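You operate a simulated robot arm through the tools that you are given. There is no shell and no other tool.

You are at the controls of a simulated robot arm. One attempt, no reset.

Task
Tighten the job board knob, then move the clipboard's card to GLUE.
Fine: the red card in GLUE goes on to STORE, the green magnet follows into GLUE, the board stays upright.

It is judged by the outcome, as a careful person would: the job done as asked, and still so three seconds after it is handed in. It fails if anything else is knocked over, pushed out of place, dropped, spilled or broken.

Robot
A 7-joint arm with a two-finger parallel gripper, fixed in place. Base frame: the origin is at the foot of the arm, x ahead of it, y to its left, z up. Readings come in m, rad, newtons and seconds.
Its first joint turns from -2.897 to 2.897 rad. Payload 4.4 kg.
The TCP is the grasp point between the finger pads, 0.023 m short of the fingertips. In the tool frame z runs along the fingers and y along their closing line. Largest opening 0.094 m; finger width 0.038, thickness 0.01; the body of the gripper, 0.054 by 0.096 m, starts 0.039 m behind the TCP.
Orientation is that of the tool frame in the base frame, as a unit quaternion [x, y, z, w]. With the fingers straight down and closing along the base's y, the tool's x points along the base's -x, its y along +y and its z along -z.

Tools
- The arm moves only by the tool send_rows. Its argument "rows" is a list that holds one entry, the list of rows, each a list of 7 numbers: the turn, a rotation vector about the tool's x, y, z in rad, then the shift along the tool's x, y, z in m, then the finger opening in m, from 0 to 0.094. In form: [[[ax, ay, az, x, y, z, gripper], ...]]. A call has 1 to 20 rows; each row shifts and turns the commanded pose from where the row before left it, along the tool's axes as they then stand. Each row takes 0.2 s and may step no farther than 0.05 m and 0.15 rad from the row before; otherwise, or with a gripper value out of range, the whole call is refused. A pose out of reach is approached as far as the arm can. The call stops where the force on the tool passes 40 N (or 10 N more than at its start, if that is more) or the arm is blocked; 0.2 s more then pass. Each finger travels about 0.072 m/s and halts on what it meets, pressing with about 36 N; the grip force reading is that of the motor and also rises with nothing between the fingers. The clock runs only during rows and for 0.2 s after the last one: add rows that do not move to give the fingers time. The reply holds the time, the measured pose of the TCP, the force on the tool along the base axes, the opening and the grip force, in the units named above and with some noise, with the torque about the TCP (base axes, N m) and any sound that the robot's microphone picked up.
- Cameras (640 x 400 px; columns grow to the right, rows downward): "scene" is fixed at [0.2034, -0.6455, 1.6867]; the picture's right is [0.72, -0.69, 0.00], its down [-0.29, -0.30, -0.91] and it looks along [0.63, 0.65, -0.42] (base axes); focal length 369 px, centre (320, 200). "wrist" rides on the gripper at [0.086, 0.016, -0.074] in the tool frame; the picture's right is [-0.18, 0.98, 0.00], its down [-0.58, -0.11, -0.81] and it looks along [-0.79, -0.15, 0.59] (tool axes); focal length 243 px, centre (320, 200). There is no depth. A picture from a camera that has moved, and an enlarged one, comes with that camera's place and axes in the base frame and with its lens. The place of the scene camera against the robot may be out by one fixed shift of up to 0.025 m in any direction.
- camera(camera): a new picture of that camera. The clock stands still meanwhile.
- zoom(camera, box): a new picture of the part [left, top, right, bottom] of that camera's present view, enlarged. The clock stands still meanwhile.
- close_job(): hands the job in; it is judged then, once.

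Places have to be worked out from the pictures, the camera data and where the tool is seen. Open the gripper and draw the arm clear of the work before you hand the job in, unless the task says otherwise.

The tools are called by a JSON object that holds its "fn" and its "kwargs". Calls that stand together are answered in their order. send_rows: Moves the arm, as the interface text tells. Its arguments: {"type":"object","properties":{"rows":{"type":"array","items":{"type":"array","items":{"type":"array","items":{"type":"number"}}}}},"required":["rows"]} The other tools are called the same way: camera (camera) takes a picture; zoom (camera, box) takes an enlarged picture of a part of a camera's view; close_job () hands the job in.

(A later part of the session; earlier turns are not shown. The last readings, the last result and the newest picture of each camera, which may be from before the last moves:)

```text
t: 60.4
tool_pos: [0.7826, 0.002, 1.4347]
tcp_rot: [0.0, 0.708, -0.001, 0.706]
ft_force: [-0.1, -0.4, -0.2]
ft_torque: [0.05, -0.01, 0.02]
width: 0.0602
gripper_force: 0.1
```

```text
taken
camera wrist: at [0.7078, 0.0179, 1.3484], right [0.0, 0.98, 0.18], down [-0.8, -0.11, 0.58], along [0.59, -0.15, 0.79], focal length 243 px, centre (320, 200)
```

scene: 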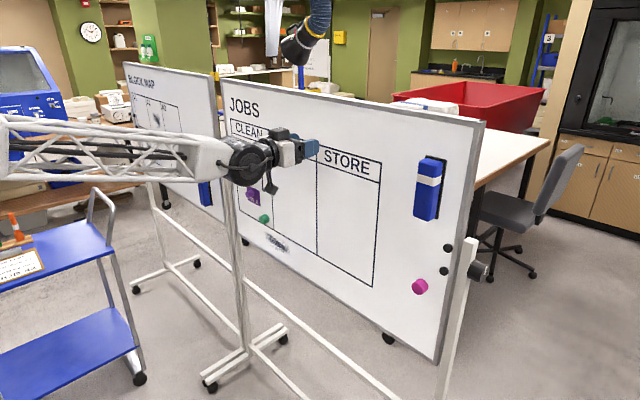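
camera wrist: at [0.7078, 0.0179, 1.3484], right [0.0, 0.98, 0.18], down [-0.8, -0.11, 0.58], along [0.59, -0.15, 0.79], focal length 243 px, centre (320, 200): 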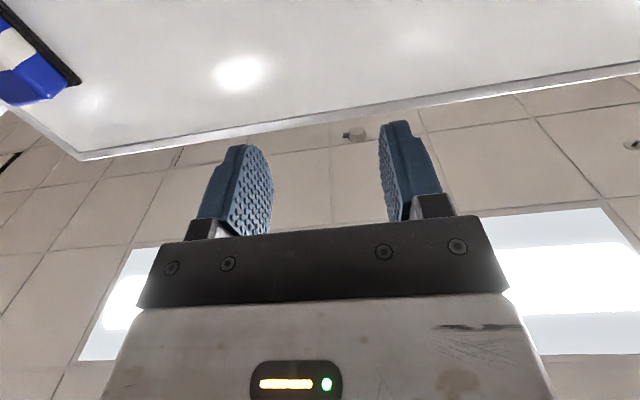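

The red card is no longer on the board, so it must have fallen when I let go. I'll turn the tool down and pull back so the wrist camera can see the floor under the board and find it.

{"fn": "send_rows", "kwargs": {"rows": [[[0, 0, 0, 0, 0, -0.04, 0.06], [0, 0.1428, 0, 0, 0, -0.02, 0.06], [0, 0.1428, 0, 0, 0, 0, 0.06], [0, 0.1428, 0, 0, 0, 0, 0.06], [0, 0.1428, 0, 0, 0, 0, 0.06], [0, 0.1428, 0, 0, 0, 0, 0.06], [0, 0.1428, 0, 0, 0, 0, 0.06], [0, 0.1428, 0, 0, 0, 0, 0.06], [0, 0.1428, 0, 0, 0, 0, 0.06], [0, 0.1428, 0, 0, 0, 0, 0.06], [0, 0.1428, 0, 0, 0, 0, 0.06], [0, 0.1428, 0, 0, 0, 0, 0.06], [0, 0, 0, 0.04, 0, 0, 0.06], [0, 0, 0, 0.04, 0, 0, 0.06], [0, 0, 0, 0.04, 0, 0, 0.06], [0, 0, 0, 0.04, 0, 0, 0.06]]]}}

{"fn": "camera", "kwargs": {"camera": "wrist"}}

{"fn": "camera", "kwargs": {"camera": "scene"}}

```text
t: 63.8
tool_pos: [0.559, 0.0071, 1.4336]
tcp_rot: [-0.001, 1.0, 0.0, -0.001]
ft_force: [0.7, 0.9, -0.6]
ft_torque: [0.01, -0.01, 0.0]
width: 0.06
gripper_force: 0.0
out of reach, approached as far as the arm can: row 3
```

```text
taken
camera wrist: at [0.473, 0.0225, 1.5101], right [0.18, 0.98, 0.0], down [0.58, -0.11, 0.8], along [0.79, -0.15, -0.59], focal length 243 px, centre (320, 200)
```

wrist: 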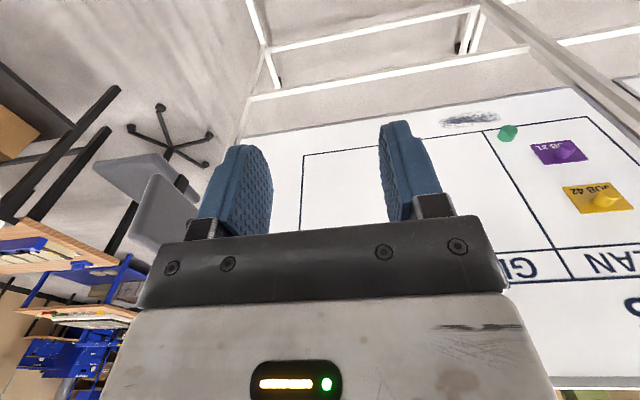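

```text
taken
```

scene: 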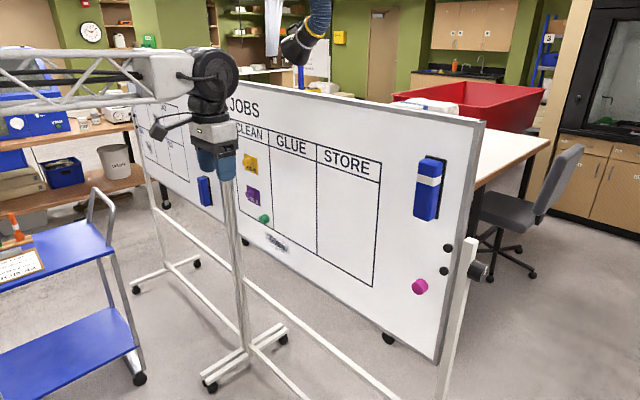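

The board is clearly unchanged and the red card isn't on it. I tilt the camera further down to look at the floor straight below.

{"fn": "send_rows", "kwargs": {"rows": [[[0, 0.14, 0, 0, 0, 0, 0.06], [0, 0.14, 0, 0, 0, 0, 0.06], [0, 0.14, 0, 0, 0, 0, 0.06], [0, 0.14, 0, 0, 0, 0, 0.06], [0, 0, 0, 0, 0, 0, 0.06]]]}}

{"fn": "camera", "kwargs": {"camera": "wrist"}}

```text
t: 65.0
tool_pos: [0.5599, 0.0036, 1.4372]
tcp_rot: [0.0, 0.97, 0.0, -0.243]
ft_force: [0.7, -0.1, 0.5]
ft_torque: [0.01, 0.0, -0.01]
width: 0.06
gripper_force: 0.0
out of reach, approached as far as the arm can: row 4
```

```text
taken
camera wrist: at [0.519, 0.0206, 1.5441], right [0.16, 0.98, -0.09], down [0.89, -0.11, 0.44], along [0.42, -0.15, -0.9], focal length 243 px, centre (320, 200)
```

wrist: 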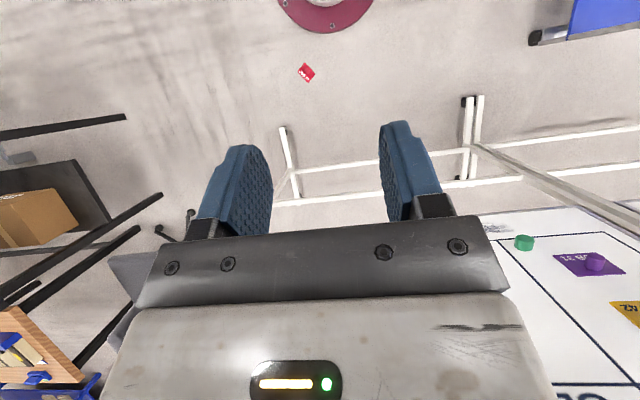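

I found it: the red card is lying on the floor at about (0.445, -0.184), near the foot of the arm. I zoom in to see how it lies.

{"fn": "zoom", "kwargs": {"camera": "wrist", "box": [266, 45, 346, 95]}}

{"fn": "zoom", "kwargs": {"camera": "wrist", "box": [200, 0, 440, 150]}}

```text
8.00 times, centred on (306, 70) of wrist
camera zoom: at [0.519, 0.0206, 1.5441], right [0.16, 0.98, -0.09], down [0.89, -0.11, 0.44], along [0.42, -0.15, -0.9], focal length 1941 px, centre (432, 1240)
```

zoom: 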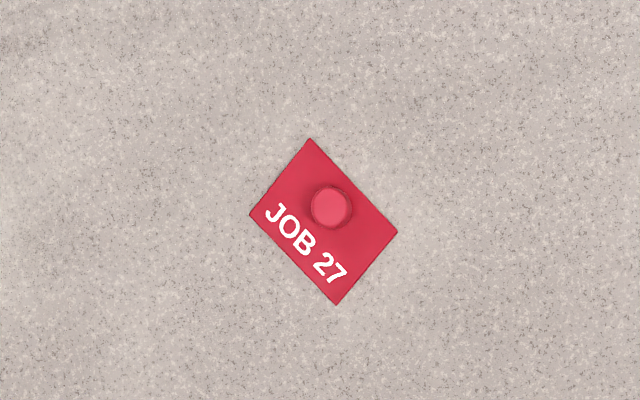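

```text
2.67 times, centred on (320, 75) of wrist
camera zoom: at [0.519, 0.0206, 1.5441], right [0.16, 0.98, -0.09], down [0.89, -0.11, 0.44], along [0.42, -0.15, -0.9], focal length 647 px, centre (320, 533)
```

zoom: 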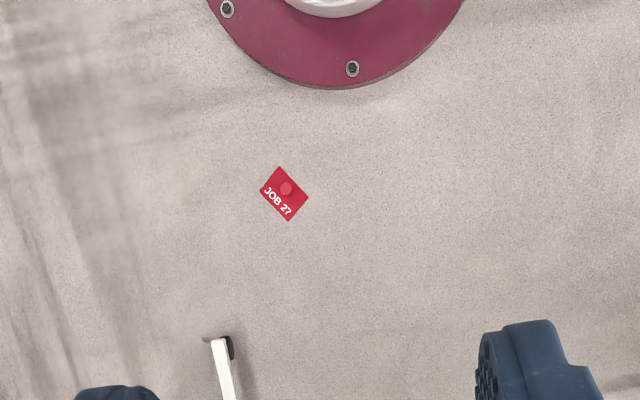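

The card lies flat with the magnet up: magnet at about (0.440, -0.169), the card's bottom edge facing (0.61, -0.80). I think the 21 N press made it spring off the board when released, so from now on I'll use only a very light touch. The card can probably be recovered, so I straighten the tool to point down and move above it.

{"fn": "send_rows", "kwargs": {"rows": [[[0, -0.1227, 0, 0, 0, 0, 0.06], [0, -0.1227, 0, 0, 0, 0, 0.06], [0, -0.1227, 0, 0, 0, 0, 0.06], [0, -0.1227, 0, 0, 0, 0, 0.06], [0, 0, 0, 0.024, -0.0346, 0, 0.06], [0, 0, 0, 0.024, -0.0346, 0, 0.06], [0, 0, 0, 0.024, -0.0346, 0, 0.06], [0, 0, 0, 0.024, -0.0346, 0, 0.06], [0, 0, 0, 0.024, -0.0346, 0, 0.06], [0, 0, 0, 0, 0, 0, 0.06]]]}}

{"fn": "camera", "kwargs": {"camera": "scene"}}

```text
t: 67.2
tool_pos: [0.4395, -0.1693, 1.4371]
tcp_rot: [0.0, 1.0, -0.001, 0.0]
ft_force: [0.0, 0.0, -0.1]
ft_torque: [0.02, 0.03, 0.01]
width: 0.0598
gripper_force: 0.0
```

```text
taken
```

scene: 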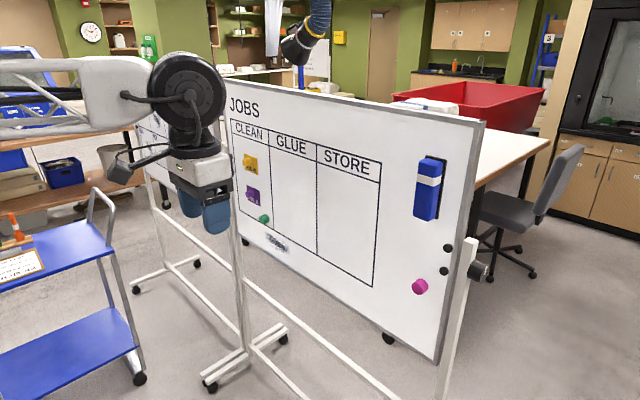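

The TCP is above the card at z≈1.44. I descend straight down in stages to see how low the arm can reach.

{"fn": "send_rows", "kwargs": {"rows": [[[0, 0, 0, 0, 0, 0.049, 0.06], [0, 0, 0, 0, 0, 0.049, 0.06], [0, 0, 0, 0, 0, 0.049, 0.06], [0, 0, 0, 0, 0, 0.049, 0.06], [0, 0, 0, 0, 0, 0.049, 0.06], [0, 0, 0, 0, 0, 0.049, 0.06], [0, 0, 0, 0, 0, 0.049, 0.06], [0, 0, 0, 0, 0, 0.049, 0.06], [0, 0, 0, 0, 0, 0.049, 0.06], [0, 0, 0, 0, 0, 0.049, 0.06]]]}}

{"fn": "camera", "kwargs": {"camera": "scene"}}

{"fn": "camera", "kwargs": {"camera": "wrist"}}

```text
t: 69.3
tool_pos: [0.4413, -0.1696, 0.9456]
tcp_rot: [-0.001, 1.0, -0.002, 0.0]
ft_force: [0.6, 1.0, -0.2]
ft_torque: [0.0, 0.0, -0.02]
width: 0.06
gripper_force: 0.1
```

```text
taken
```

scene: 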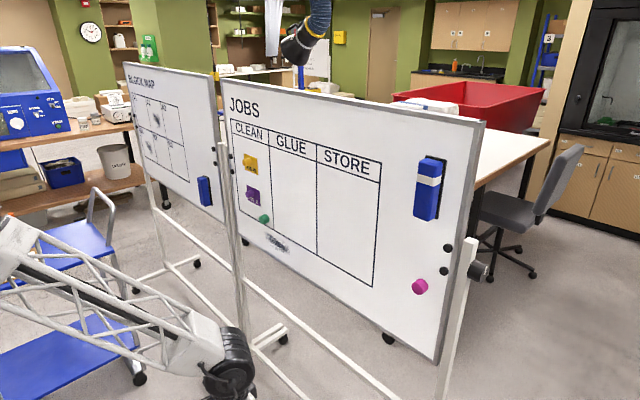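

```text
taken
camera wrist: at [0.3534, -0.153, 1.0211], right [0.18, 0.98, 0.0], down [0.58, -0.11, 0.81], along [0.79, -0.15, -0.59], focal length 243 px, centre (320, 200)
```

wrist: 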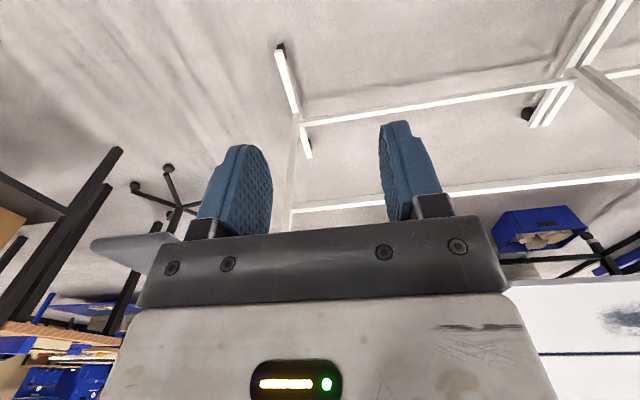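

Reach is fine so far, with nothing near. I continue down another 0.49 m.

{"fn": "send_rows", "kwargs": {"rows": [[[0, 0, 0, 0, 0, 0.049, 0.06], [0, 0, 0, 0, 0, 0.049, 0.06], [0, 0, 0, 0, 0, 0.049, 0.06], [0, 0, 0, 0, 0, 0.049, 0.06], [0, 0, 0, 0, 0, 0.049, 0.06], [0, 0, 0, 0, 0, 0.049, 0.06], [0, 0, 0, 0, 0, 0.049, 0.06], [0, 0, 0, 0, 0, 0.049, 0.06], [0, 0, 0, 0, 0, 0.049, 0.06], [0, 0, 0, 0, 0, 0.049, 0.06]]]}}

{"fn": "camera", "kwargs": {"camera": "wrist"}}

{"fn": "camera", "kwargs": {"camera": "scene"}}

```text
t: 71.5
tool_pos: [0.4401, -0.1696, 0.457]
tcp_rot: [0.0, 1.0, 0.001, -0.001]
ft_force: [-0.6, 0.4, -0.5]
ft_torque: [0.01, 0.01, -0.01]
width: 0.0599
gripper_force: 0.1
```

```text
taken
camera wrist: at [0.3534, -0.1548, 0.532], right [0.18, 0.98, 0.0], down [0.58, -0.11, 0.81], along [0.79, -0.15, -0.59], focal length 243 px, centre (320, 200)
```

wrist: 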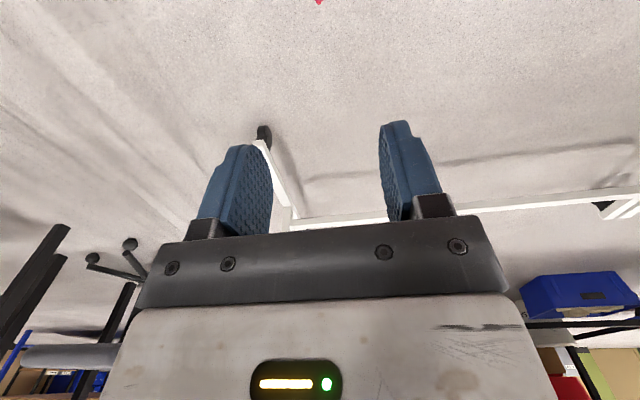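

```text
taken
```

scene: 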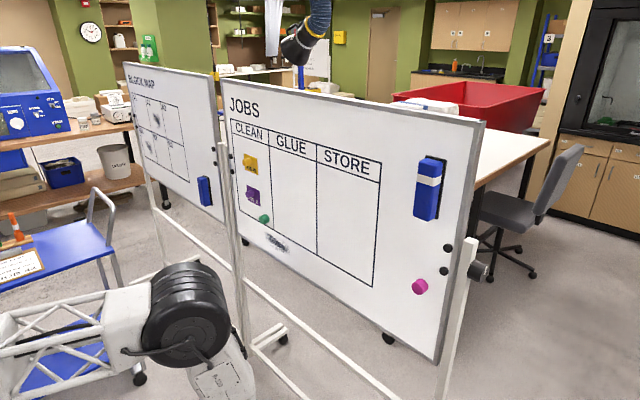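

The arm still reaches well, and the card is just coming into view at the top of the wrist picture. I go down to z≈0.23 and measure it again.

{"fn": "send_rows", "kwargs": {"rows": [[[0, 0, 0, 0, 0, 0.045, 0.06], [0, 0, 0, 0, 0, 0.045, 0.06], [0, 0, 0, 0, 0, 0.045, 0.06], [0, 0, 0, 0, 0, 0.045, 0.06], [0, 0, 0, 0, 0, 0.045, 0.06], [0, 0, 0, 0, 0, 0, 0.06]]]}}

{"fn": "camera", "kwargs": {"camera": "wrist"}}

{"fn": "zoom", "kwargs": {"camera": "wrist", "box": [220, 0, 420, 125]}}

```text
t: 73.0
tool_pos: [0.4383, -0.1705, 0.2296]
tcp_rot: [-0.001, 1.0, 0.001, 0.0]
ft_force: [-0.3, 0.6, 1.4]
ft_torque: [0.04, 0.0, -0.04]
width: 0.0601
gripper_force: 0.0
```

```text
taken
camera wrist: at [0.3511, -0.1547, 0.3053], right [0.18, 0.98, 0.0], down [0.58, -0.11, 0.81], along [0.79, -0.15, -0.59], focal length 243 px, centre (320, 200)
```

wrist: 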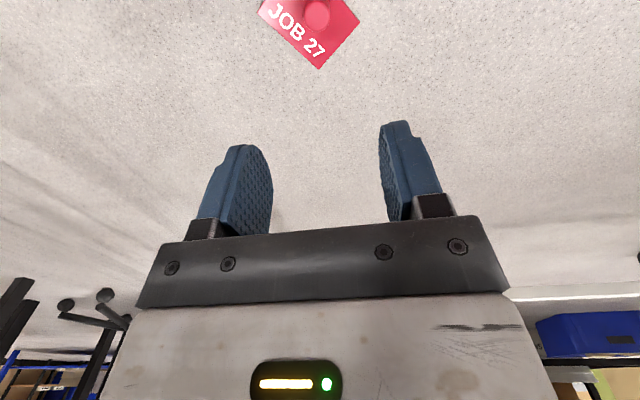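

```text
3.20 times, centred on (320, 62) of wrist
camera zoom: at [0.3511, -0.1547, 0.3053], right [0.18, 0.98, 0.0], down [0.58, -0.11, 0.81], along [0.79, -0.15, -0.59], focal length 776 px, centre (320, 640)
```

zoom: 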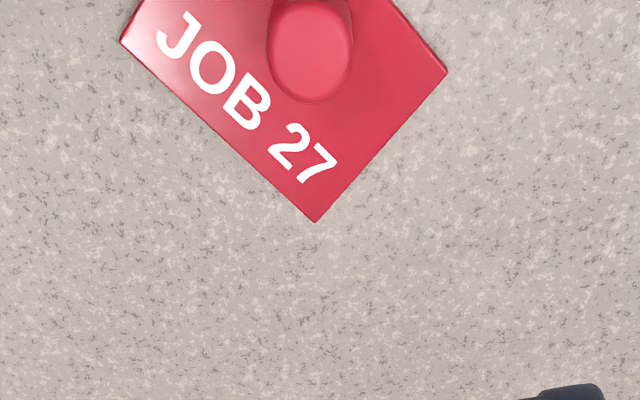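

The card's orientation and position are confirmed, with the magnet at (0.433, -0.173). I rotate the tool by about -127.7° so the grip matches how the card must hang on the board, and centre over the magnet.

{"fn": "send_rows", "kwargs": {"rows": [[[0, 0, 0, 0.0053, -0.0022, 0, 0.06], [0, 0, -0.1393, 0, 0, 0, 0.06], [0, 0, -0.1393, 0, 0, 0, 0.06], [0, 0, -0.1393, 0, 0, 0, 0.06], [0, 0, -0.1393, 0, 0, 0, 0.06], [0, 0, -0.1393, 0, 0, 0, 0.06], [0, 0, -0.1393, 0, 0, 0, 0.06], [0, 0, -0.1393, 0, 0, 0, 0.06], [0, 0, -0.1393, 0, 0, 0, 0.06], [0, 0, -0.1393, 0, 0, 0, 0.06], [0, 0, -0.1393, 0, 0, 0, 0.06], [0, 0, -0.1393, 0, 0, 0, 0.06], [0, 0, -0.1393, 0, 0, 0, 0.06], [0, 0, -0.1393, 0, 0, 0, 0.06], [0, 0, -0.1393, 0, 0, 0, 0.06], [0, 0, -0.1393, 0, 0, 0, 0.06], [0, 0, -0.1393, 0, 0, 0, 0.06]]]}}

{"fn": "camera", "kwargs": {"camera": "wrist"}}

{"fn": "camera", "kwargs": {"camera": "scene"}}

```text
t: 76.5
tool_pos: [0.4349, -0.173, 0.2332]
tcp_rot: [0.898, -0.44, 0.0, 0.0]
ft_force: [0.1, 0.3, -0.6]
ft_torque: [0.03, 0.03, -0.01]
width: 0.0601
gripper_force: 0.0
```

```text
taken
camera wrist: at [0.4746, -0.2506, 0.3084], right [-0.89, -0.46, 0.0], down [-0.27, 0.53, 0.81], along [-0.37, 0.72, -0.59], focal length 243 px, centre (320, 200)
```

wrist: 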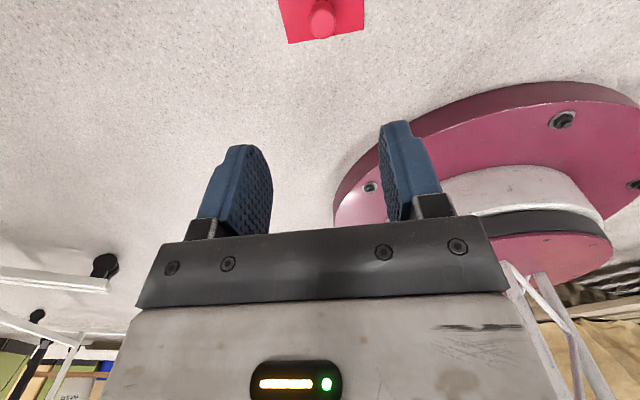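

```text
taken
```

scene: 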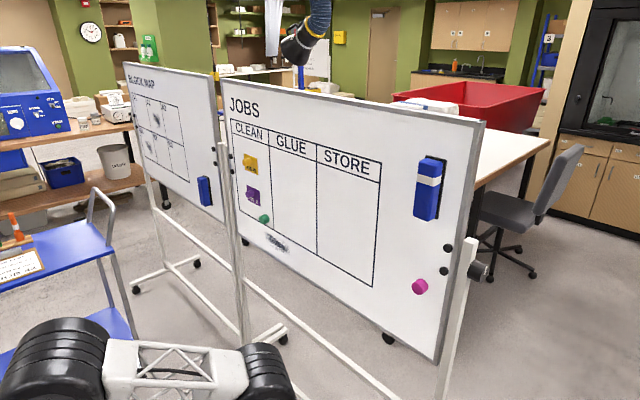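

The rotation is fully reached and the card now appears in the same orientation as on the board. I descend part way and check the centring.

{"fn": "send_rows", "kwargs": {"rows": [[[0, 0, 0, 0, 0, 0.04, 0.06], [0, 0, 0, 0, 0, 0.04, 0.06], [0, 0, 0, 0, 0, 0.04, 0.06], [0, 0, 0, 0, 0, 0, 0.06]]]}}

{"fn": "camera", "kwargs": {"camera": "wrist"}}

{"fn": "zoom", "kwargs": {"camera": "wrist", "box": [220, 20, 420, 145]}}

```text
t: 77.5
tool_pos: [0.4354, -0.1686, 0.1127]
tcp_rot: [0.898, -0.441, 0.0, 0.0]
ft_force: [-0.2, -0.2, 0.7]
ft_torque: [-0.02, 0.02, -0.02]
width: 0.06
gripper_force: 0.1
```

```text
taken
camera wrist: at [0.4749, -0.2479, 0.1881], right [-0.89, -0.46, 0.0], down [-0.27, 0.53, 0.81], along [-0.37, 0.72, -0.59], focal length 243 px, centre (320, 200)
```

wrist: 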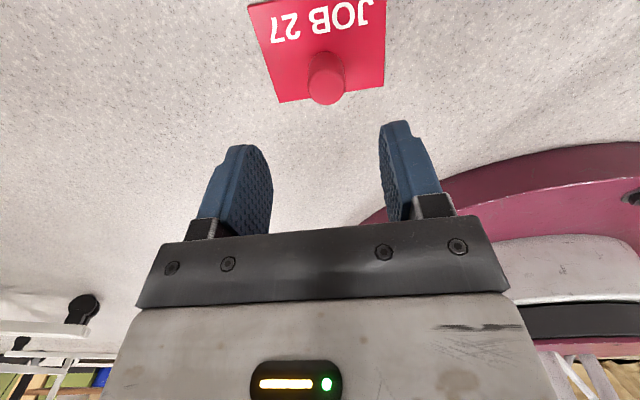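

```text
3.20 times, centred on (320, 82) of wrist
camera zoom: at [0.4749, -0.2479, 0.1881], right [-0.89, -0.46, 0.0], down [-0.27, 0.53, 0.81], along [-0.37, 0.72, -0.59], focal length 776 px, centre (320, 576)
```

zoom: 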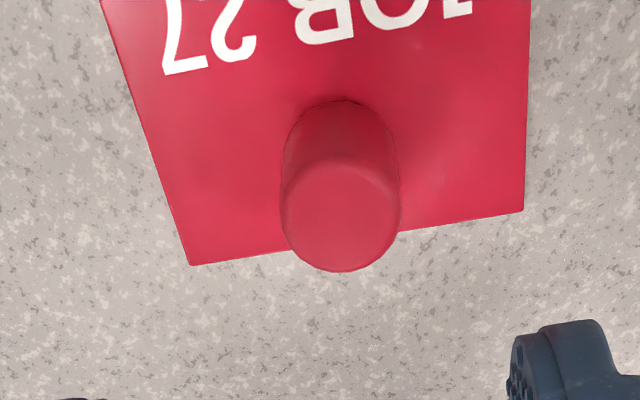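

The magnet is 4.5 mm off along the closing line, so I correct that, descend the last 81 mm so the tips end about 8 mm above the floor, and close.

{"fn": "send_rows", "kwargs": {"rows": [[[0, 0, 0, 0.0007, 0.0045, 0.03, 0.06], [0, 0, 0, 0, 0, 0.03, 0.06], [0, 0, 0, 0, 0, 0.02, 0.06], [0, 0, 0, 0, 0, 0, 0.06], [0, 0, 0, 0, 0, 0, 0.04], [0, 0, 0, 0, 0, 0, 0.01], [0, 0, 0, 0, 0, 0, 0.01], [0, 0, 0, 0, 0, 0, 0.01]]]}}

{"fn": "camera", "kwargs": {"camera": "wrist"}}

```text
t: 79.3
tool_pos: [0.4308, -0.1744, 0.0319]
tcp_rot: [0.898, -0.44, -0.001, 0.001]
ft_force: [-0.2, -0.9, -0.1]
ft_torque: [0.03, 0.0, -0.01]
width: 0.0247
gripper_force: 36.6
```

```text
taken
camera wrist: at [0.4711, -0.2529, 0.1083], right [-0.89, -0.46, 0.0], down [-0.27, 0.53, 0.81], along [-0.37, 0.72, -0.59], focal length 243 px, centre (320, 200)
```

wrist: 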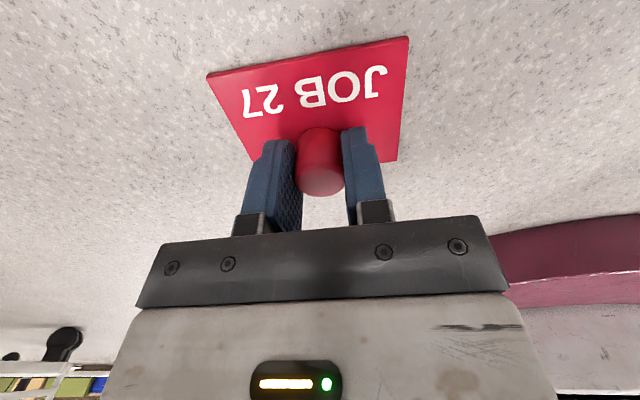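

The red magnet is gripped exactly as before, at 24.7 mm. I lift it and rotate the tool back to the normal heading.

{"fn": "send_rows", "kwargs": {"rows": [[[0, 0, 0, 0, 0, -0.03, 0.01], [0, 0, 0, 0, 0, -0.045, 0.01], [0, 0, 0, 0, 0, -0.049, 0.01], [0, 0, 0, 0, 0, -0.049, 0.01], [0, 0, 0.1393, 0, 0, 0, 0.01], [0, 0, 0.1393, 0, 0, 0, 0.01], [0, 0, 0.1393, 0, 0, 0, 0.01], [0, 0, 0.1393, 0, 0, 0, 0.01], [0, 0, 0.1393, 0, 0, 0, 0.01], [0, 0, 0.1393, 0, 0, 0, 0.01], [0, 0, 0.1393, 0, 0, 0, 0.01], [0, 0, 0.1393, 0, 0, 0, 0.01], [0, 0, 0.1393, 0, 0, 0, 0.01], [0, 0, 0.1393, 0, 0, 0, 0.01], [0, 0, 0.1393, 0, 0, 0, 0.01], [0, 0, 0.1393, 0, 0, 0, 0.01], [0, 0, 0.1393, 0, 0, 0, 0.01], [0, 0, 0.1393, 0, 0, 0, 0.01], [0, 0, 0.1393, 0, 0, 0, 0.01], [0, 0, 0.1393, 0, 0, 0, 0.01]]]}}

{"fn": "camera", "kwargs": {"camera": "wrist"}}

```text
t: 83.5
tool_pos: [0.4307, -0.1762, 0.2051]
tcp_rot: [0.001, 1.0, 0.0, 0.0]
ft_force: [0.0, 0.5, 0.2]
ft_torque: [-0.01, -0.03, -0.01]
width: 0.0099
gripper_force: 0.0
```

```text
taken
camera wrist: at [0.3452, -0.1592, 0.2807], right [0.19, 0.98, 0.0], down [0.58, -0.11, 0.81], along [0.79, -0.15, -0.59], focal length 243 px, centre (320, 200)
```

wrist: 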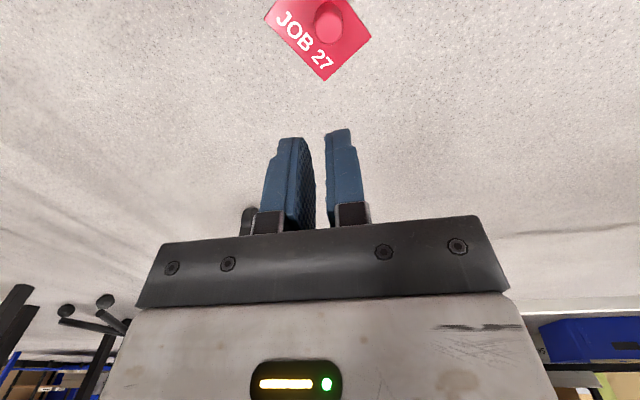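

The card slipped out of the grip during the lift and is still lying on the floor. I check its exact pose now before trying again more gently.

{"fn": "zoom", "kwargs": {"camera": "wrist", "box": [220, 0, 420, 125]}}

```text
3.20 times, centred on (320, 62) of wrist
camera zoom: at [0.3452, -0.1592, 0.2807], right [0.19, 0.98, 0.0], down [0.58, -0.11, 0.81], along [0.79, -0.15, -0.59], focal length 776 px, centre (320, 640)
```

zoom: 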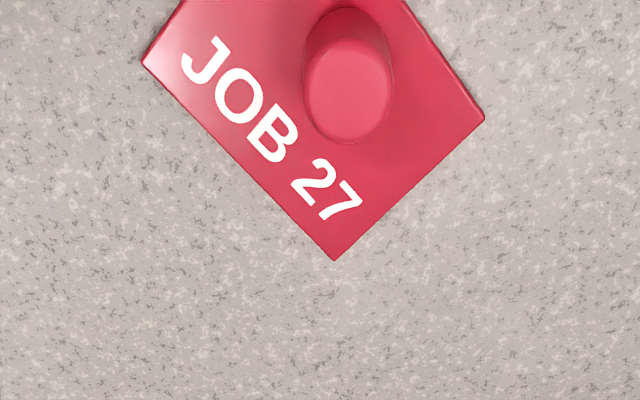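

The card is still flat with the magnet up at about (0.430, -0.167), turned about 4°. I open, re-align to it by rotating about -123.5°, and prepare a slightly deeper grip with a much slower lift.

{"fn": "send_rows", "kwargs": {"rows": [[[0, 0, 0, 0.0013, 0.008, 0, 0.06], [0, 0, -0.1347, 0, 0, 0, 0.06], [0, 0, -0.1347, 0, 0, 0, 0.06], [0, 0, -0.1347, 0, 0, 0, 0.06], [0, 0, -0.1347, 0, 0, 0, 0.06], [0, 0, -0.1347, 0, 0, 0, 0.06], [0, 0, -0.1347, 0, 0, 0, 0.06], [0, 0, -0.1347, 0, 0, 0, 0.06], [0, 0, -0.1347, 0, 0, 0, 0.06], [0, 0, -0.1347, 0, 0, 0, 0.06], [0, 0, -0.1347, 0, 0, 0, 0.06], [0, 0, -0.1347, 0, 0, 0, 0.06], [0, 0, -0.1347, 0, 0, 0, 0.06], [0, 0, -0.1347, 0, 0, 0, 0.06], [0, 0, -0.1347, 0, 0, 0, 0.06], [0, 0, -0.1347, 0, 0, 0, 0.06], [0, 0, -0.1347, 0, 0, 0, 0.06], [0, 0, 0, 0, 0, 0.045, 0.06], [0, 0, 0, 0, 0, 0.045, 0.06], [0, 0, 0, 0, 0, 0, 0.06]]]}}

{"fn": "camera", "kwargs": {"camera": "wrist"}}

{"fn": "zoom", "kwargs": {"camera": "wrist", "box": [220, 20, 420, 145]}}

```text
t: 87.8
tool_pos: [0.4302, -0.1686, 0.1139]
tcp_rot: [0.881, -0.473, -0.001, 0.0]
ft_force: [-0.6, -0.5, 0.0]
ft_torque: [-0.02, 0.04, -0.03]
width: 0.0599
gripper_force: 0.1
```

```text
taken
camera wrist: at [0.4648, -0.2493, 0.19], right [-0.92, -0.39, 0.0], down [-0.23, 0.55, 0.81], along [-0.31, 0.74, -0.59], focal length 243 px, centre (320, 200)
```

wrist: 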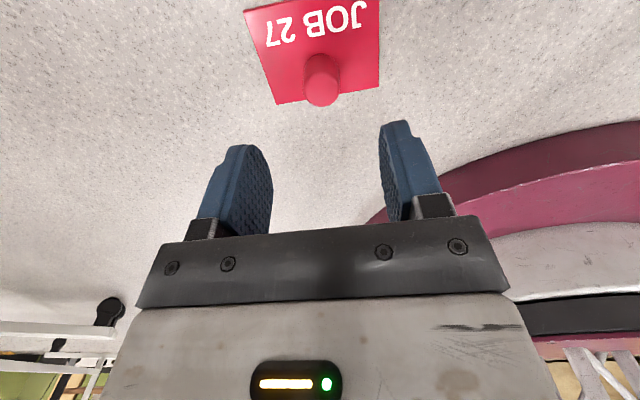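

```text
3.20 times, centred on (320, 82) of wrist
camera zoom: at [0.4648, -0.2493, 0.19], right [-0.92, -0.39, 0.0], down [-0.23, 0.55, 0.81], along [-0.31, 0.74, -0.59], focal length 776 px, centre (320, 576)
```

zoom: 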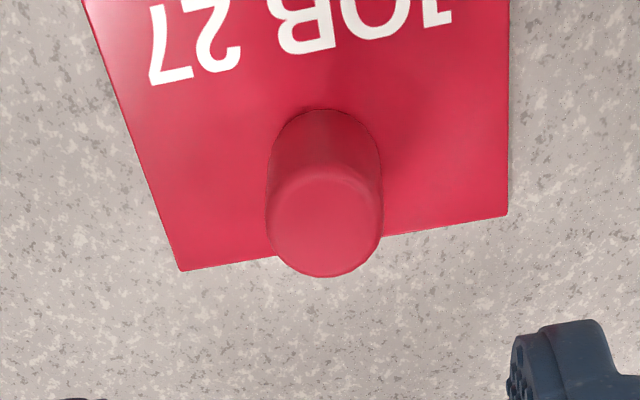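

The magnet is centred to within about 1 mm. I descend to about 29 mm height, close, and wait for the grip to settle.

{"fn": "send_rows", "kwargs": {"rows": [[[0, 0, 0, -0.002, 0.0008, 0.03, 0.06], [0, 0, 0, 0, 0, 0.03, 0.06], [0, 0, 0, 0, 0, 0.025, 0.06], [0, 0, 0, 0, 0, 0, 0.05], [0, 0, 0, 0, 0, 0, 0.035], [0, 0, 0, 0, 0, 0, 0.0], [0, 0, 0, 0, 0, 0, 0.0], [0, 0, 0, 0, 0, 0, 0.0], [0, 0, 0, 0, 0, 0, 0.0]]]}}

{"fn": "zoom", "kwargs": {"camera": "wrist", "box": [200, 100, 440, 250]}}

```text
t: 89.8
tool_pos: [0.4296, -0.1678, 0.0295]
tcp_rot: [0.88, -0.474, -0.001, 0.001]
ft_force: [0.0, -0.4, -0.2]
ft_torque: [0.0, 0.0, 0.0]
width: 0.0246
gripper_force: 36.2
```

```text
2.67 times, centred on (320, 175) of wrist
camera zoom: at [0.4628, -0.2489, 0.1056], right [-0.92, -0.39, 0.0], down [-0.23, 0.55, 0.81], along [-0.31, 0.74, -0.59], focal length 647 px, centre (320, 267)
```

zoom: 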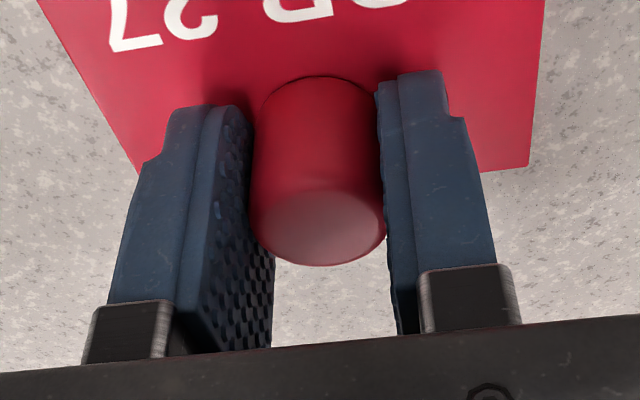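

The grip looks solid on the magnet at 24.6 mm. I lift very slowly, a few mm at a time, and check whether the card comes with it.

{"fn": "send_rows", "kwargs": {"rows": [[[0, 0, 0, 0, 0, -0.003, 0.0], [0, 0, 0, 0, 0, -0.003, 0.0], [0, 0, 0, 0, 0, -0.004, 0.0]]]}}

{"fn": "zoom", "kwargs": {"camera": "wrist", "box": [200, 100, 440, 250]}}

```text
t: 90.5
tool_pos: [0.4298, -0.1668, 0.0408]
tcp_rot: [0.881, -0.473, 0.0, 0.0]
ft_force: [-0.5, -0.2, 0.0]
ft_torque: [0.01, -0.02, -0.02]
width: 0.0244
gripper_force: 35.8
```

```text
2.67 times, centred on (320, 175) of wrist
camera zoom: at [0.4627, -0.2483, 0.1155], right [-0.92, -0.39, 0.0], down [-0.23, 0.55, 0.81], along [-0.31, 0.74, -0.59], focal length 647 px, centre (320, 267)
```

zoom: 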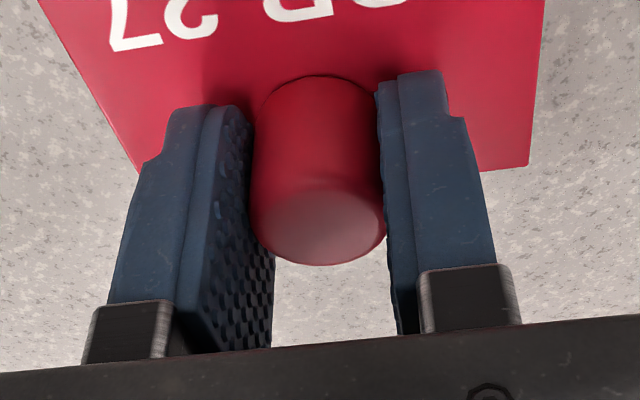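

The card lifts with the gripper: the picture relative to the fingers is unchanged after 10 mm. I continue upward at moderate speed and check again.

{"fn": "send_rows", "kwargs": {"rows": [[[0, 0, 0, 0, 0, -0.006, 0.0], [0, 0, 0, 0, 0, -0.01, 0.0], [0, 0, 0, 0, 0, -0.014, 0.0], [0, 0, 0, 0, 0, -0.018, 0.0], [0, 0, 0, 0, 0, -0.02, 0.0], [0, 0, 0, 0, 0, -0.02, 0.0], [0, 0, 0, 0, 0, -0.015, 0.0], [0, 0, 0, 0, 0, -0.01, 0.0], [0, 0, 0, 0, 0, -0.005, 0.0]]]}}

{"fn": "zoom", "kwargs": {"camera": "wrist", "box": [200, 100, 440, 250]}}

```text
t: 92.5
tool_pos: [0.4277, -0.1641, 0.1585]
tcp_rot: [0.881, -0.473, 0.0, 0.001]
ft_force: [-0.4, 1.4, -0.3]
ft_torque: [0.02, 0.02, 0.02]
width: 0.0245
gripper_force: 36.7
```

```text
2.67 times, centred on (320, 175) of wrist
camera zoom: at [0.4614, -0.2462, 0.2342], right [-0.92, -0.39, 0.0], down [-0.23, 0.55, 0.81], along [-0.31, 0.74, -0.59], focal length 647 px, centre (320, 267)
```

zoom: 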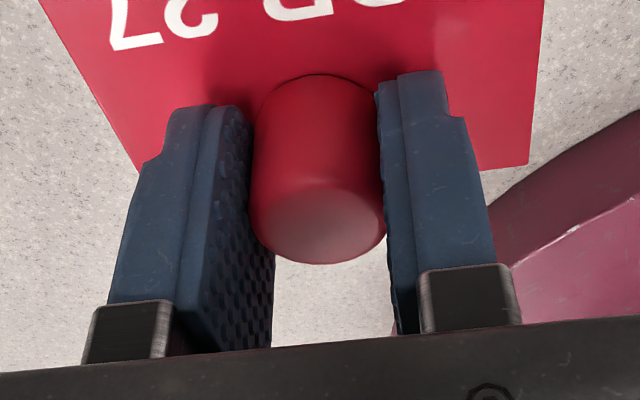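

The hold is good. I keep lifting with gentle ramps, away from the floor.

{"fn": "send_rows", "kwargs": {"rows": [[[0, 0, 0, 0, 0, -0.006, 0.0], [0, 0, 0, 0, 0, -0.012, 0.0], [0, 0, 0, 0, 0, -0.018, 0.0], [0, 0, 0, 0, 0, -0.024, 0.0], [0, 0, 0, 0, 0, -0.028, 0.0], [0, 0, 0, 0, 0, -0.03, 0.0], [0, 0, 0, 0, 0, -0.03, 0.0], [0, 0, 0, 0, 0, -0.03, 0.0], [0, 0, 0, 0, 0, -0.03, 0.0], [0, 0, 0, 0, 0, -0.03, 0.0], [0, 0, 0, 0, 0, -0.03, 0.0], [0, 0, 0, 0, 0, -0.03, 0.0], [0, 0, 0, 0, 0, -0.03, 0.0], [0, 0, 0, 0, 0, -0.03, 0.0], [0, 0, 0, 0, 0, -0.028, 0.0], [0, 0, 0, 0, 0, -0.024, 0.0], [0, 0, 0, 0, 0, -0.018, 0.0], [0, 0, 0, 0, 0, -0.012, 0.0], [0, 0, 0, 0, 0, -0.006, 0.0]]]}}

{"fn": "zoom", "kwargs": {"camera": "wrist", "box": [200, 100, 440, 250]}}

```text
t: 96.5
tool_pos: [0.4293, -0.1657, 0.6046]
tcp_rot: [0.881, -0.473, 0.0, 0.0]
ft_force: [0.0, -0.4, -1.3]
ft_torque: [0.0, 0.01, -0.01]
width: 0.0246
gripper_force: 36.2
```

```text
2.67 times, centred on (320, 175) of wrist
camera zoom: at [0.4633, -0.2469, 0.6804], right [-0.92, -0.39, 0.0], down [-0.23, 0.54, 0.81], along [-0.31, 0.74, -0.59], focal length 647 px, centre (320, 267)
```

zoom: 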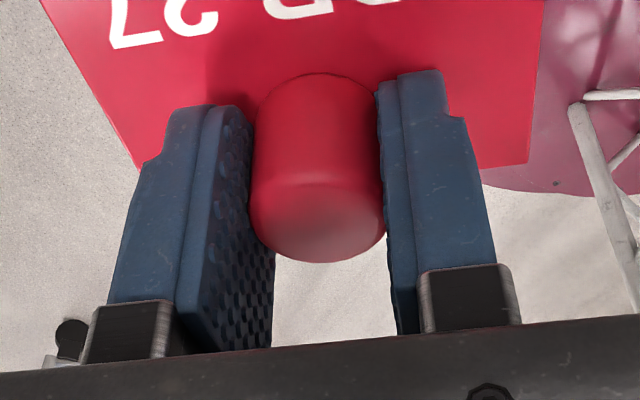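

The card is held, with only a hair of creep. I rotate the wrist back to its normal heading while continuing upward, with gentle ramps.

{"fn": "send_rows", "kwargs": {"rows": [[[0, 0, 0.05, 0, 0, -0.006, 0.0], [0, 0, 0.08, 0, 0, -0.012, 0.0], [0, 0, 0.1185, 0, 0, -0.018, 0.0], [0, 0, 0.1185, 0, 0, -0.024, 0.0], [0, 0, 0.1185, 0, 0, -0.026, 0.0], [0, 0, 0.1185, 0, 0, -0.026, 0.0], [0, 0, 0.1185, 0, 0, -0.026, 0.0], [0, 0, 0.1185, 0, 0, -0.026, 0.0], [0, 0, 0.1185, 0, 0, -0.026, 0.0], [0, 0, 0.1185, 0, 0, -0.026, 0.0], [0, 0, 0.1185, 0, 0, -0.026, 0.0], [0, 0, 0.1185, 0, 0, -0.026, 0.0], [0, 0, 0.1185, 0, 0, -0.026, 0.0], [0, 0, 0.1185, 0, 0, -0.026, 0.0], [0, 0, 0.1185, 0, 0, -0.026, 0.0], [0, 0, 0.1185, 0, 0, -0.024, 0.0], [0, 0, 0.1185, 0, 0, -0.02, 0.0], [0, 0, 0.1185, 0, 0, -0.014, 0.0], [0, 0, 0.08, 0, 0, -0.01, 0.0], [0, 0, 0.05, 0, 0, -0.006, 0.0]]]}}

{"fn": "zoom", "kwargs": {"camera": "wrist", "box": [200, 100, 440, 250]}}

{"fn": "camera", "kwargs": {"camera": "scene"}}

```text
t: 100.8
tool_pos: [0.4295, -0.1668, 1.0247]
tcp_rot: [0.001, 1.0, 0.0, 0.0]
ft_force: [0.0, 0.1, 0.3]
ft_torque: [0.0, -0.01, 0.01]
width: 0.0247
gripper_force: 35.4
```

```text
2.67 times, centred on (320, 175) of wrist
camera zoom: at [0.3424, -0.1501, 1.1005], right [0.18, 0.98, 0.0], down [0.58, -0.11, 0.81], along [0.79, -0.15, -0.59], focal length 647 px, centre (320, 267)
```

zoom: 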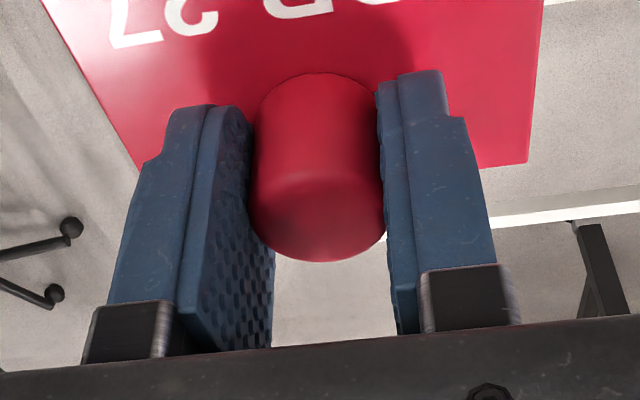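

```text
taken
```

scene: 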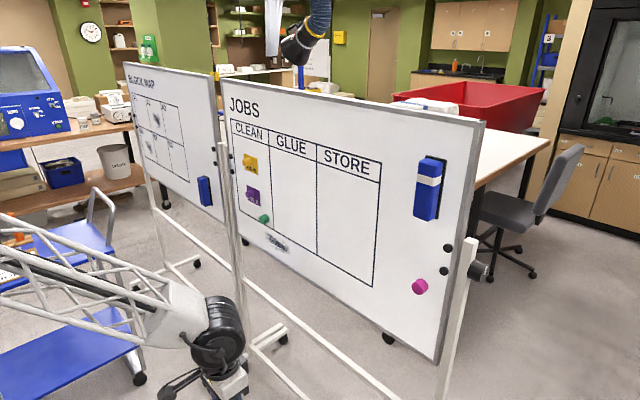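

The heading is back to normal and the card is still held firmly. I move up and forward to about (0.76, 0.0, 1.235) with gentle ramps.

{"fn": "send_rows", "kwargs": {"rows": [[[0, 0, 0, -0.0077, 0.0039, -0.0049, 0.0], [0, 0, 0, -0.0134, 0.0068, -0.0085, 0.0], [0, 0, 0, -0.0192, 0.0097, -0.0122, 0.0], [0, 0, 0, -0.0192, 0.0097, -0.0122, 0.0], [0, 0, 0, -0.0192, 0.0097, -0.0122, 0.0], [0, 0, 0, -0.0192, 0.0097, -0.0122, 0.0], [0, 0, 0, -0.0192, 0.0097, -0.0122, 0.0], [0, 0, 0, -0.0192, 0.0097, -0.0122, 0.0], [0, 0, 0, -0.0192, 0.0097, -0.0122, 0.0], [0, 0, 0, -0.0192, 0.0097, -0.0122, 0.0], [0, 0, 0, -0.0192, 0.0097, -0.0122, 0.0], [0, 0, 0, -0.0192, 0.0097, -0.0122, 0.0], [0, 0, 0, -0.0192, 0.0097, -0.0122, 0.0], [0, 0, 0, -0.0192, 0.0097, -0.0122, 0.0], [0, 0, 0, -0.0192, 0.0097, -0.0122, 0.0], [0, 0, 0, -0.0192, 0.0097, -0.0122, 0.0], [0, 0, 0, -0.0192, 0.0097, -0.0122, 0.0], [0, 0, 0, -0.0134, 0.0068, -0.0085, 0.0], [0, 0, 0, -0.0077, 0.0039, -0.0049, 0.0]]]}}

{"fn": "camera", "kwargs": {"camera": "wrist"}}

{"fn": "camera", "kwargs": {"camera": "scene"}}

```text
t: 104.8
tool_pos: [0.759, 0.0, 1.2312]
tcp_rot: [-0.001, 1.0, -0.001, -0.001]
ft_force: [0.2, -0.3, -0.6]
ft_torque: [0.02, -0.01, 0.0]
width: 0.0245
gripper_force: 36.1
```

```text
taken
camera wrist: at [0.6721, 0.0168, 1.3079], right [0.18, 0.98, 0.0], down [0.58, -0.11, 0.81], along [0.79, -0.15, -0.59], focal length 243 px, centre (320, 200)
```

wrist: 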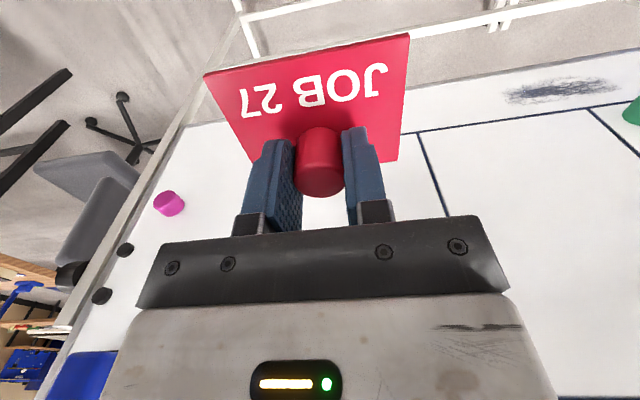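

```text
taken
```

scene: 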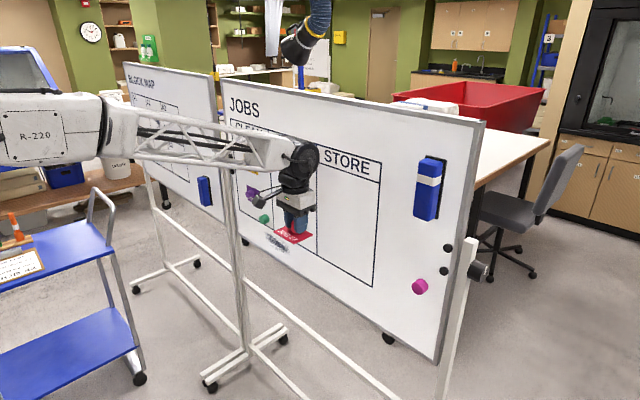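

Still held. Now I pitch the tool forward to horizontal about the TCP, gently.

{"fn": "send_rows", "kwargs": {"rows": [[[0, -0.05, 0, 0, 0, 0, 0.0], [0, -0.08, 0, 0, 0, 0, 0.0], [0, -0.1092, 0, 0, 0, 0, 0.0], [0, -0.1092, 0, 0, 0, 0, 0.0], [0, -0.1092, 0, 0, 0, 0, 0.0], [0, -0.1092, 0, 0, 0, 0, 0.0], [0, -0.1092, 0, 0, 0, 0, 0.0], [0, -0.1092, 0, 0, 0, 0, 0.0], [0, -0.1092, 0, 0, 0, 0, 0.0], [0, -0.1092, 0, 0, 0, 0, 0.0], [0, -0.1092, 0, 0, 0, 0, 0.0], [0, -0.1092, 0, 0, 0, 0, 0.0], [0, -0.1092, 0, 0, 0, 0, 0.0], [0, -0.1092, 0, 0, 0, 0, 0.0], [0, -0.08, 0, 0, 0, 0, 0.0], [0, -0.05, 0, 0, 0, 0, 0.0], [0, 0, 0, 0, 0, 0, 0.0]]]}}

{"fn": "camera", "kwargs": {"camera": "wrist"}}

{"fn": "camera", "kwargs": {"camera": "scene"}}

```text
t: 108.3
tool_pos: [0.7601, 0.0018, 1.2328]
tcp_rot: [-0.001, 0.707, 0.0, 0.707]
ft_force: [-0.1, 0.3, -0.5]
ft_torque: [-0.04, 0.01, 0.03]
width: 0.0246
gripper_force: 36.3
```

```text
taken
camera wrist: at [0.6843, 0.0171, 1.1483], right [0.0, 0.98, 0.18], down [-0.81, -0.11, 0.58], along [0.59, -0.15, 0.79], focal length 243 px, centre (320, 200)
```

wrist: 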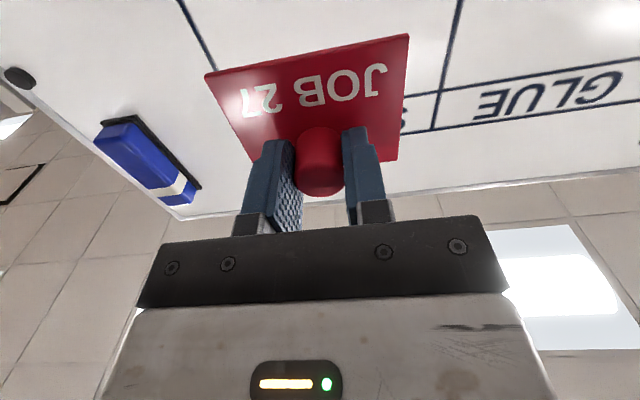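

```text
taken
```

scene: 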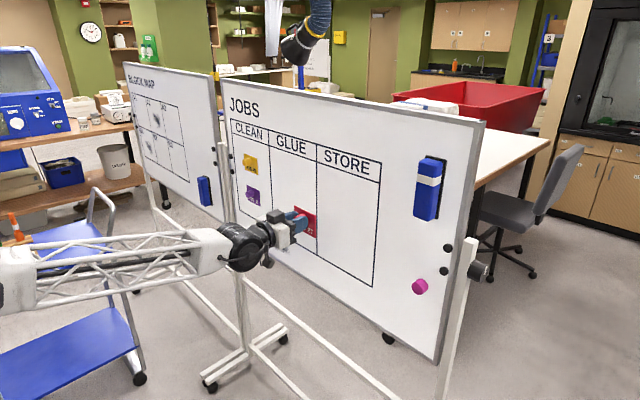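

The tool is level at (0.760, 0.002, 1.233), with the card upright and centred on STORE. I move up to just short of contact and then creep in with very small steps.

{"fn": "send_rows", "kwargs": {"rows": [[[0, 0, 0, 0, 0, 0.01, 0.0], [0, 0, 0, 0, 0, 0.02, 0.0], [0, 0, 0, 0, 0, 0.025, 0.0], [0, 0, 0, 0, 0, 0.025, 0.0], [0, 0, 0, 0, 0, 0.025, 0.0], [0, 0, 0, 0, 0, 0.02, 0.0], [0, 0, 0, 0, 0, 0.014, 0.0], [0, 0, 0, 0, 0, 0.008, 0.0], [0, 0, 0, 0, 0, 0.002, 0.0], [0, 0, 0, 0, 0, 0, 0.0]]]}}

{"fn": "camera", "kwargs": {"camera": "wrist"}}

{"fn": "zoom", "kwargs": {"camera": "scene", "box": [260, 140, 400, 260]}}

```text
t: 110.5
tool_pos: [0.9077, 0.0008, 1.2333]
tcp_rot: [0.0, 0.707, 0.001, 0.708]
ft_force: [0.1, -0.1, -1.1]
ft_torque: [0.03, -0.03, -0.03]
width: 0.0246
gripper_force: 35.5
```

```text
taken
camera wrist: at [0.8332, 0.0168, 1.1484], right [0.0, 0.98, 0.18], down [-0.81, -0.11, 0.58], along [0.59, -0.15, 0.79], focal length 243 px, centre (320, 200)
```

wrist: 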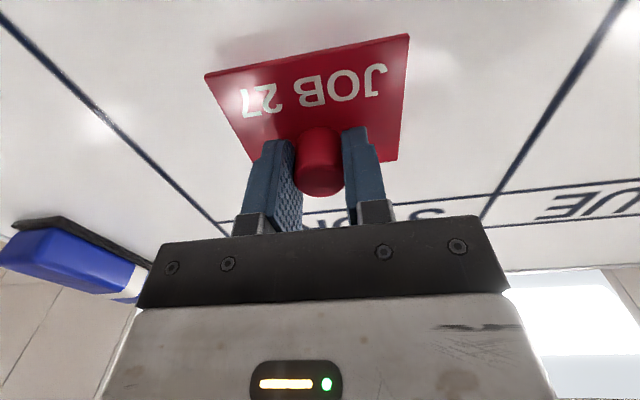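

```text
3.33 times, centred on (330, 200) of scene
camera zoom: at [0.2034, -0.6455, 1.6867], right [0.72, -0.69, 0.0], down [-0.29, -0.3, -0.91], along [0.63, 0.65, -0.42], focal length 1230 px, centre (287, 200)
```

zoom: 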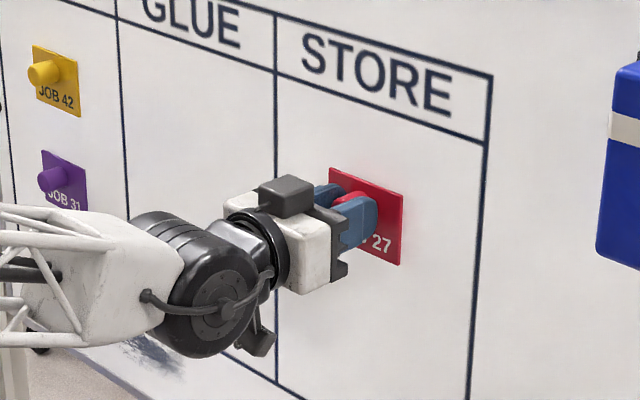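

There's a small gap left, with a shadow visible above the card. I creep forward 4 mm.

{"fn": "send_rows", "kwargs": {"rows": [[[0, 0, 0, 0, 0, 0.002, 0.0], [0, 0, 0, 0, 0, 0.002, 0.0], [0, 0, 0, 0, 0, 0, 0.0]]]}}

{"fn": "zoom", "kwargs": {"camera": "wrist", "box": [180, 20, 440, 180]}}

```text
t: 111.3
tool_pos: [0.9129, 0.0006, 1.2339]
tcp_rot: [0.0, 0.708, -0.001, 0.706]
ft_force: [-0.7, -0.4, 0.4]
ft_torque: [-0.01, 0.03, 0.02]
width: 0.0246
gripper_force: 35.3
```

```text
2.46 times, centred on (310, 100) of wrist
camera zoom: at [0.8374, 0.0171, 1.1481], right [0.0, 0.98, 0.18], down [-0.81, -0.11, 0.58], along [0.59, -0.15, 0.79], focal length 597 px, centre (345, 446)
```

zoom: 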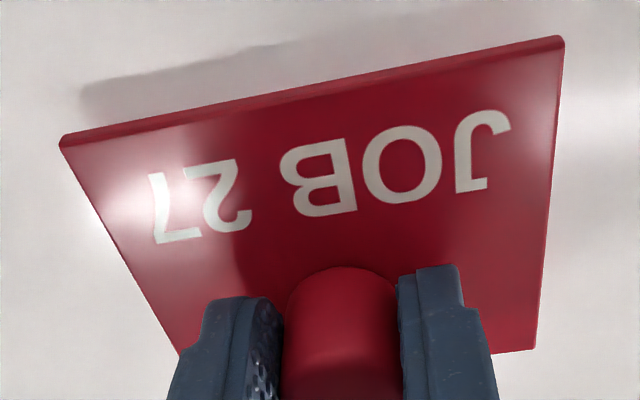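

From the card's size in the image it sits about 4 mm deeper in the fingers than the first time, so contact should come near TCP x≈0.919; the shadow below the card confirms a gap of about 6 mm. I creep on 4.5 mm and check.

{"fn": "send_rows", "kwargs": {"rows": [[[0, 0, 0, 0, 0, 0.002, 0.0], [0, 0, 0, 0, 0, 0.0015, 0.0], [0, 0, 0, 0, 0, 0.001, 0.0], [0, 0, 0, 0, 0, 0, 0.0]]]}}

{"fn": "zoom", "kwargs": {"camera": "wrist", "box": [180, 20, 440, 180]}}

```text
t: 112.3
tool_pos: [0.917, 0.0013, 1.2339]
tcp_rot: [-0.001, 0.708, 0.0, 0.707]
ft_force: [-2.3, -1.3, -1.0]
ft_torque: [0.02, 0.03, -0.02]
width: 0.0245
gripper_force: 36.3
```

```text
2.46 times, centred on (310, 100) of wrist
camera zoom: at [0.8416, 0.0174, 1.1478], right [0.0, 0.98, 0.18], down [-0.81, -0.11, 0.58], along [0.59, -0.15, 0.79], focal length 597 px, centre (345, 446)
```

zoom: 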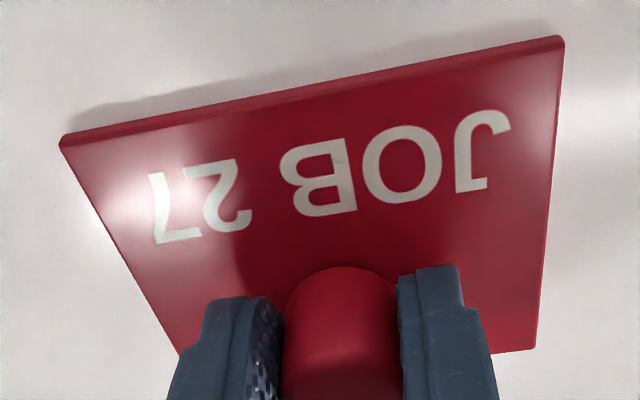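

The shadow is shrinking and the force is only -2 N, close to noise. I add another 1 mm.

{"fn": "send_rows", "kwargs": {"rows": [[[0, 0, 0, 0, 0, 0.0005, 0.0], [0, 0, 0, 0, 0, 0.0005, 0.0], [0, 0, 0, 0, 0, 0, 0.0]]]}}

{"fn": "zoom", "kwargs": {"camera": "wrist", "box": [180, 20, 440, 180]}}

```text
t: 113.2
tool_pos: [0.9184, -0.0005, 1.234]
tcp_rot: [0.0, 0.707, 0.001, 0.707]
ft_force: [-6.3, 0.8, -0.1]
ft_torque: [-0.01, -0.05, 0.11]
width: 0.0247
gripper_force: 36.3
```

```text
2.46 times, centred on (310, 100) of wrist
camera zoom: at [0.8435, 0.0171, 1.1479], right [0.0, 0.98, 0.18], down [-0.81, -0.11, 0.58], along [0.59, -0.15, 0.79], focal length 597 px, centre (345, 446)
```

zoom: 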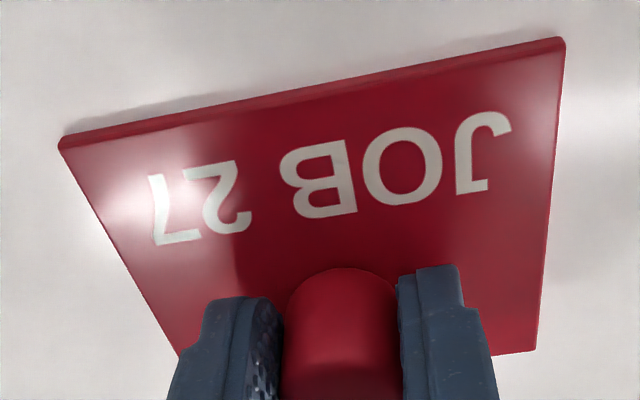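

Contact at about -6 N, with the card nearly flush. To learn whether the magnet is actually holding, I back off in small steps and see if the board pulls on the tool.

{"fn": "send_rows", "kwargs": {"rows": [[[0, 0, 0, 0, 0, -0.0005, 0.0], [0, 0, 0, 0, 0, -0.0005, 0.0], [0, 0, 0, 0, 0, 0, 0.0]]]}}

{"fn": "send_rows", "kwargs": {"rows": [[[0, 0, 0, 0, 0, -0.0005, 0.0], [0, 0, 0, 0, 0, 0, 0.0]]]}}

```text
t: 114.0
tool_pos: [0.9175, 0.0007, 1.2339]
tcp_rot: [-0.001, 0.708, -0.001, 0.706]
ft_force: [-1.2, -0.9, -0.8]
ft_torque: [0.02, 0.03, -0.05]
width: 0.0245
gripper_force: 36.2
```

```text
t: 114.5
tool_pos: [0.9169, 0.0009, 1.2327]
tcp_rot: [0.0, 0.707, -0.001, 0.707]
ft_force: [0.1, 0.9, -0.5]
ft_torque: [-0.02, 0.02, -0.01]
width: 0.0244
gripper_force: 35.5
```

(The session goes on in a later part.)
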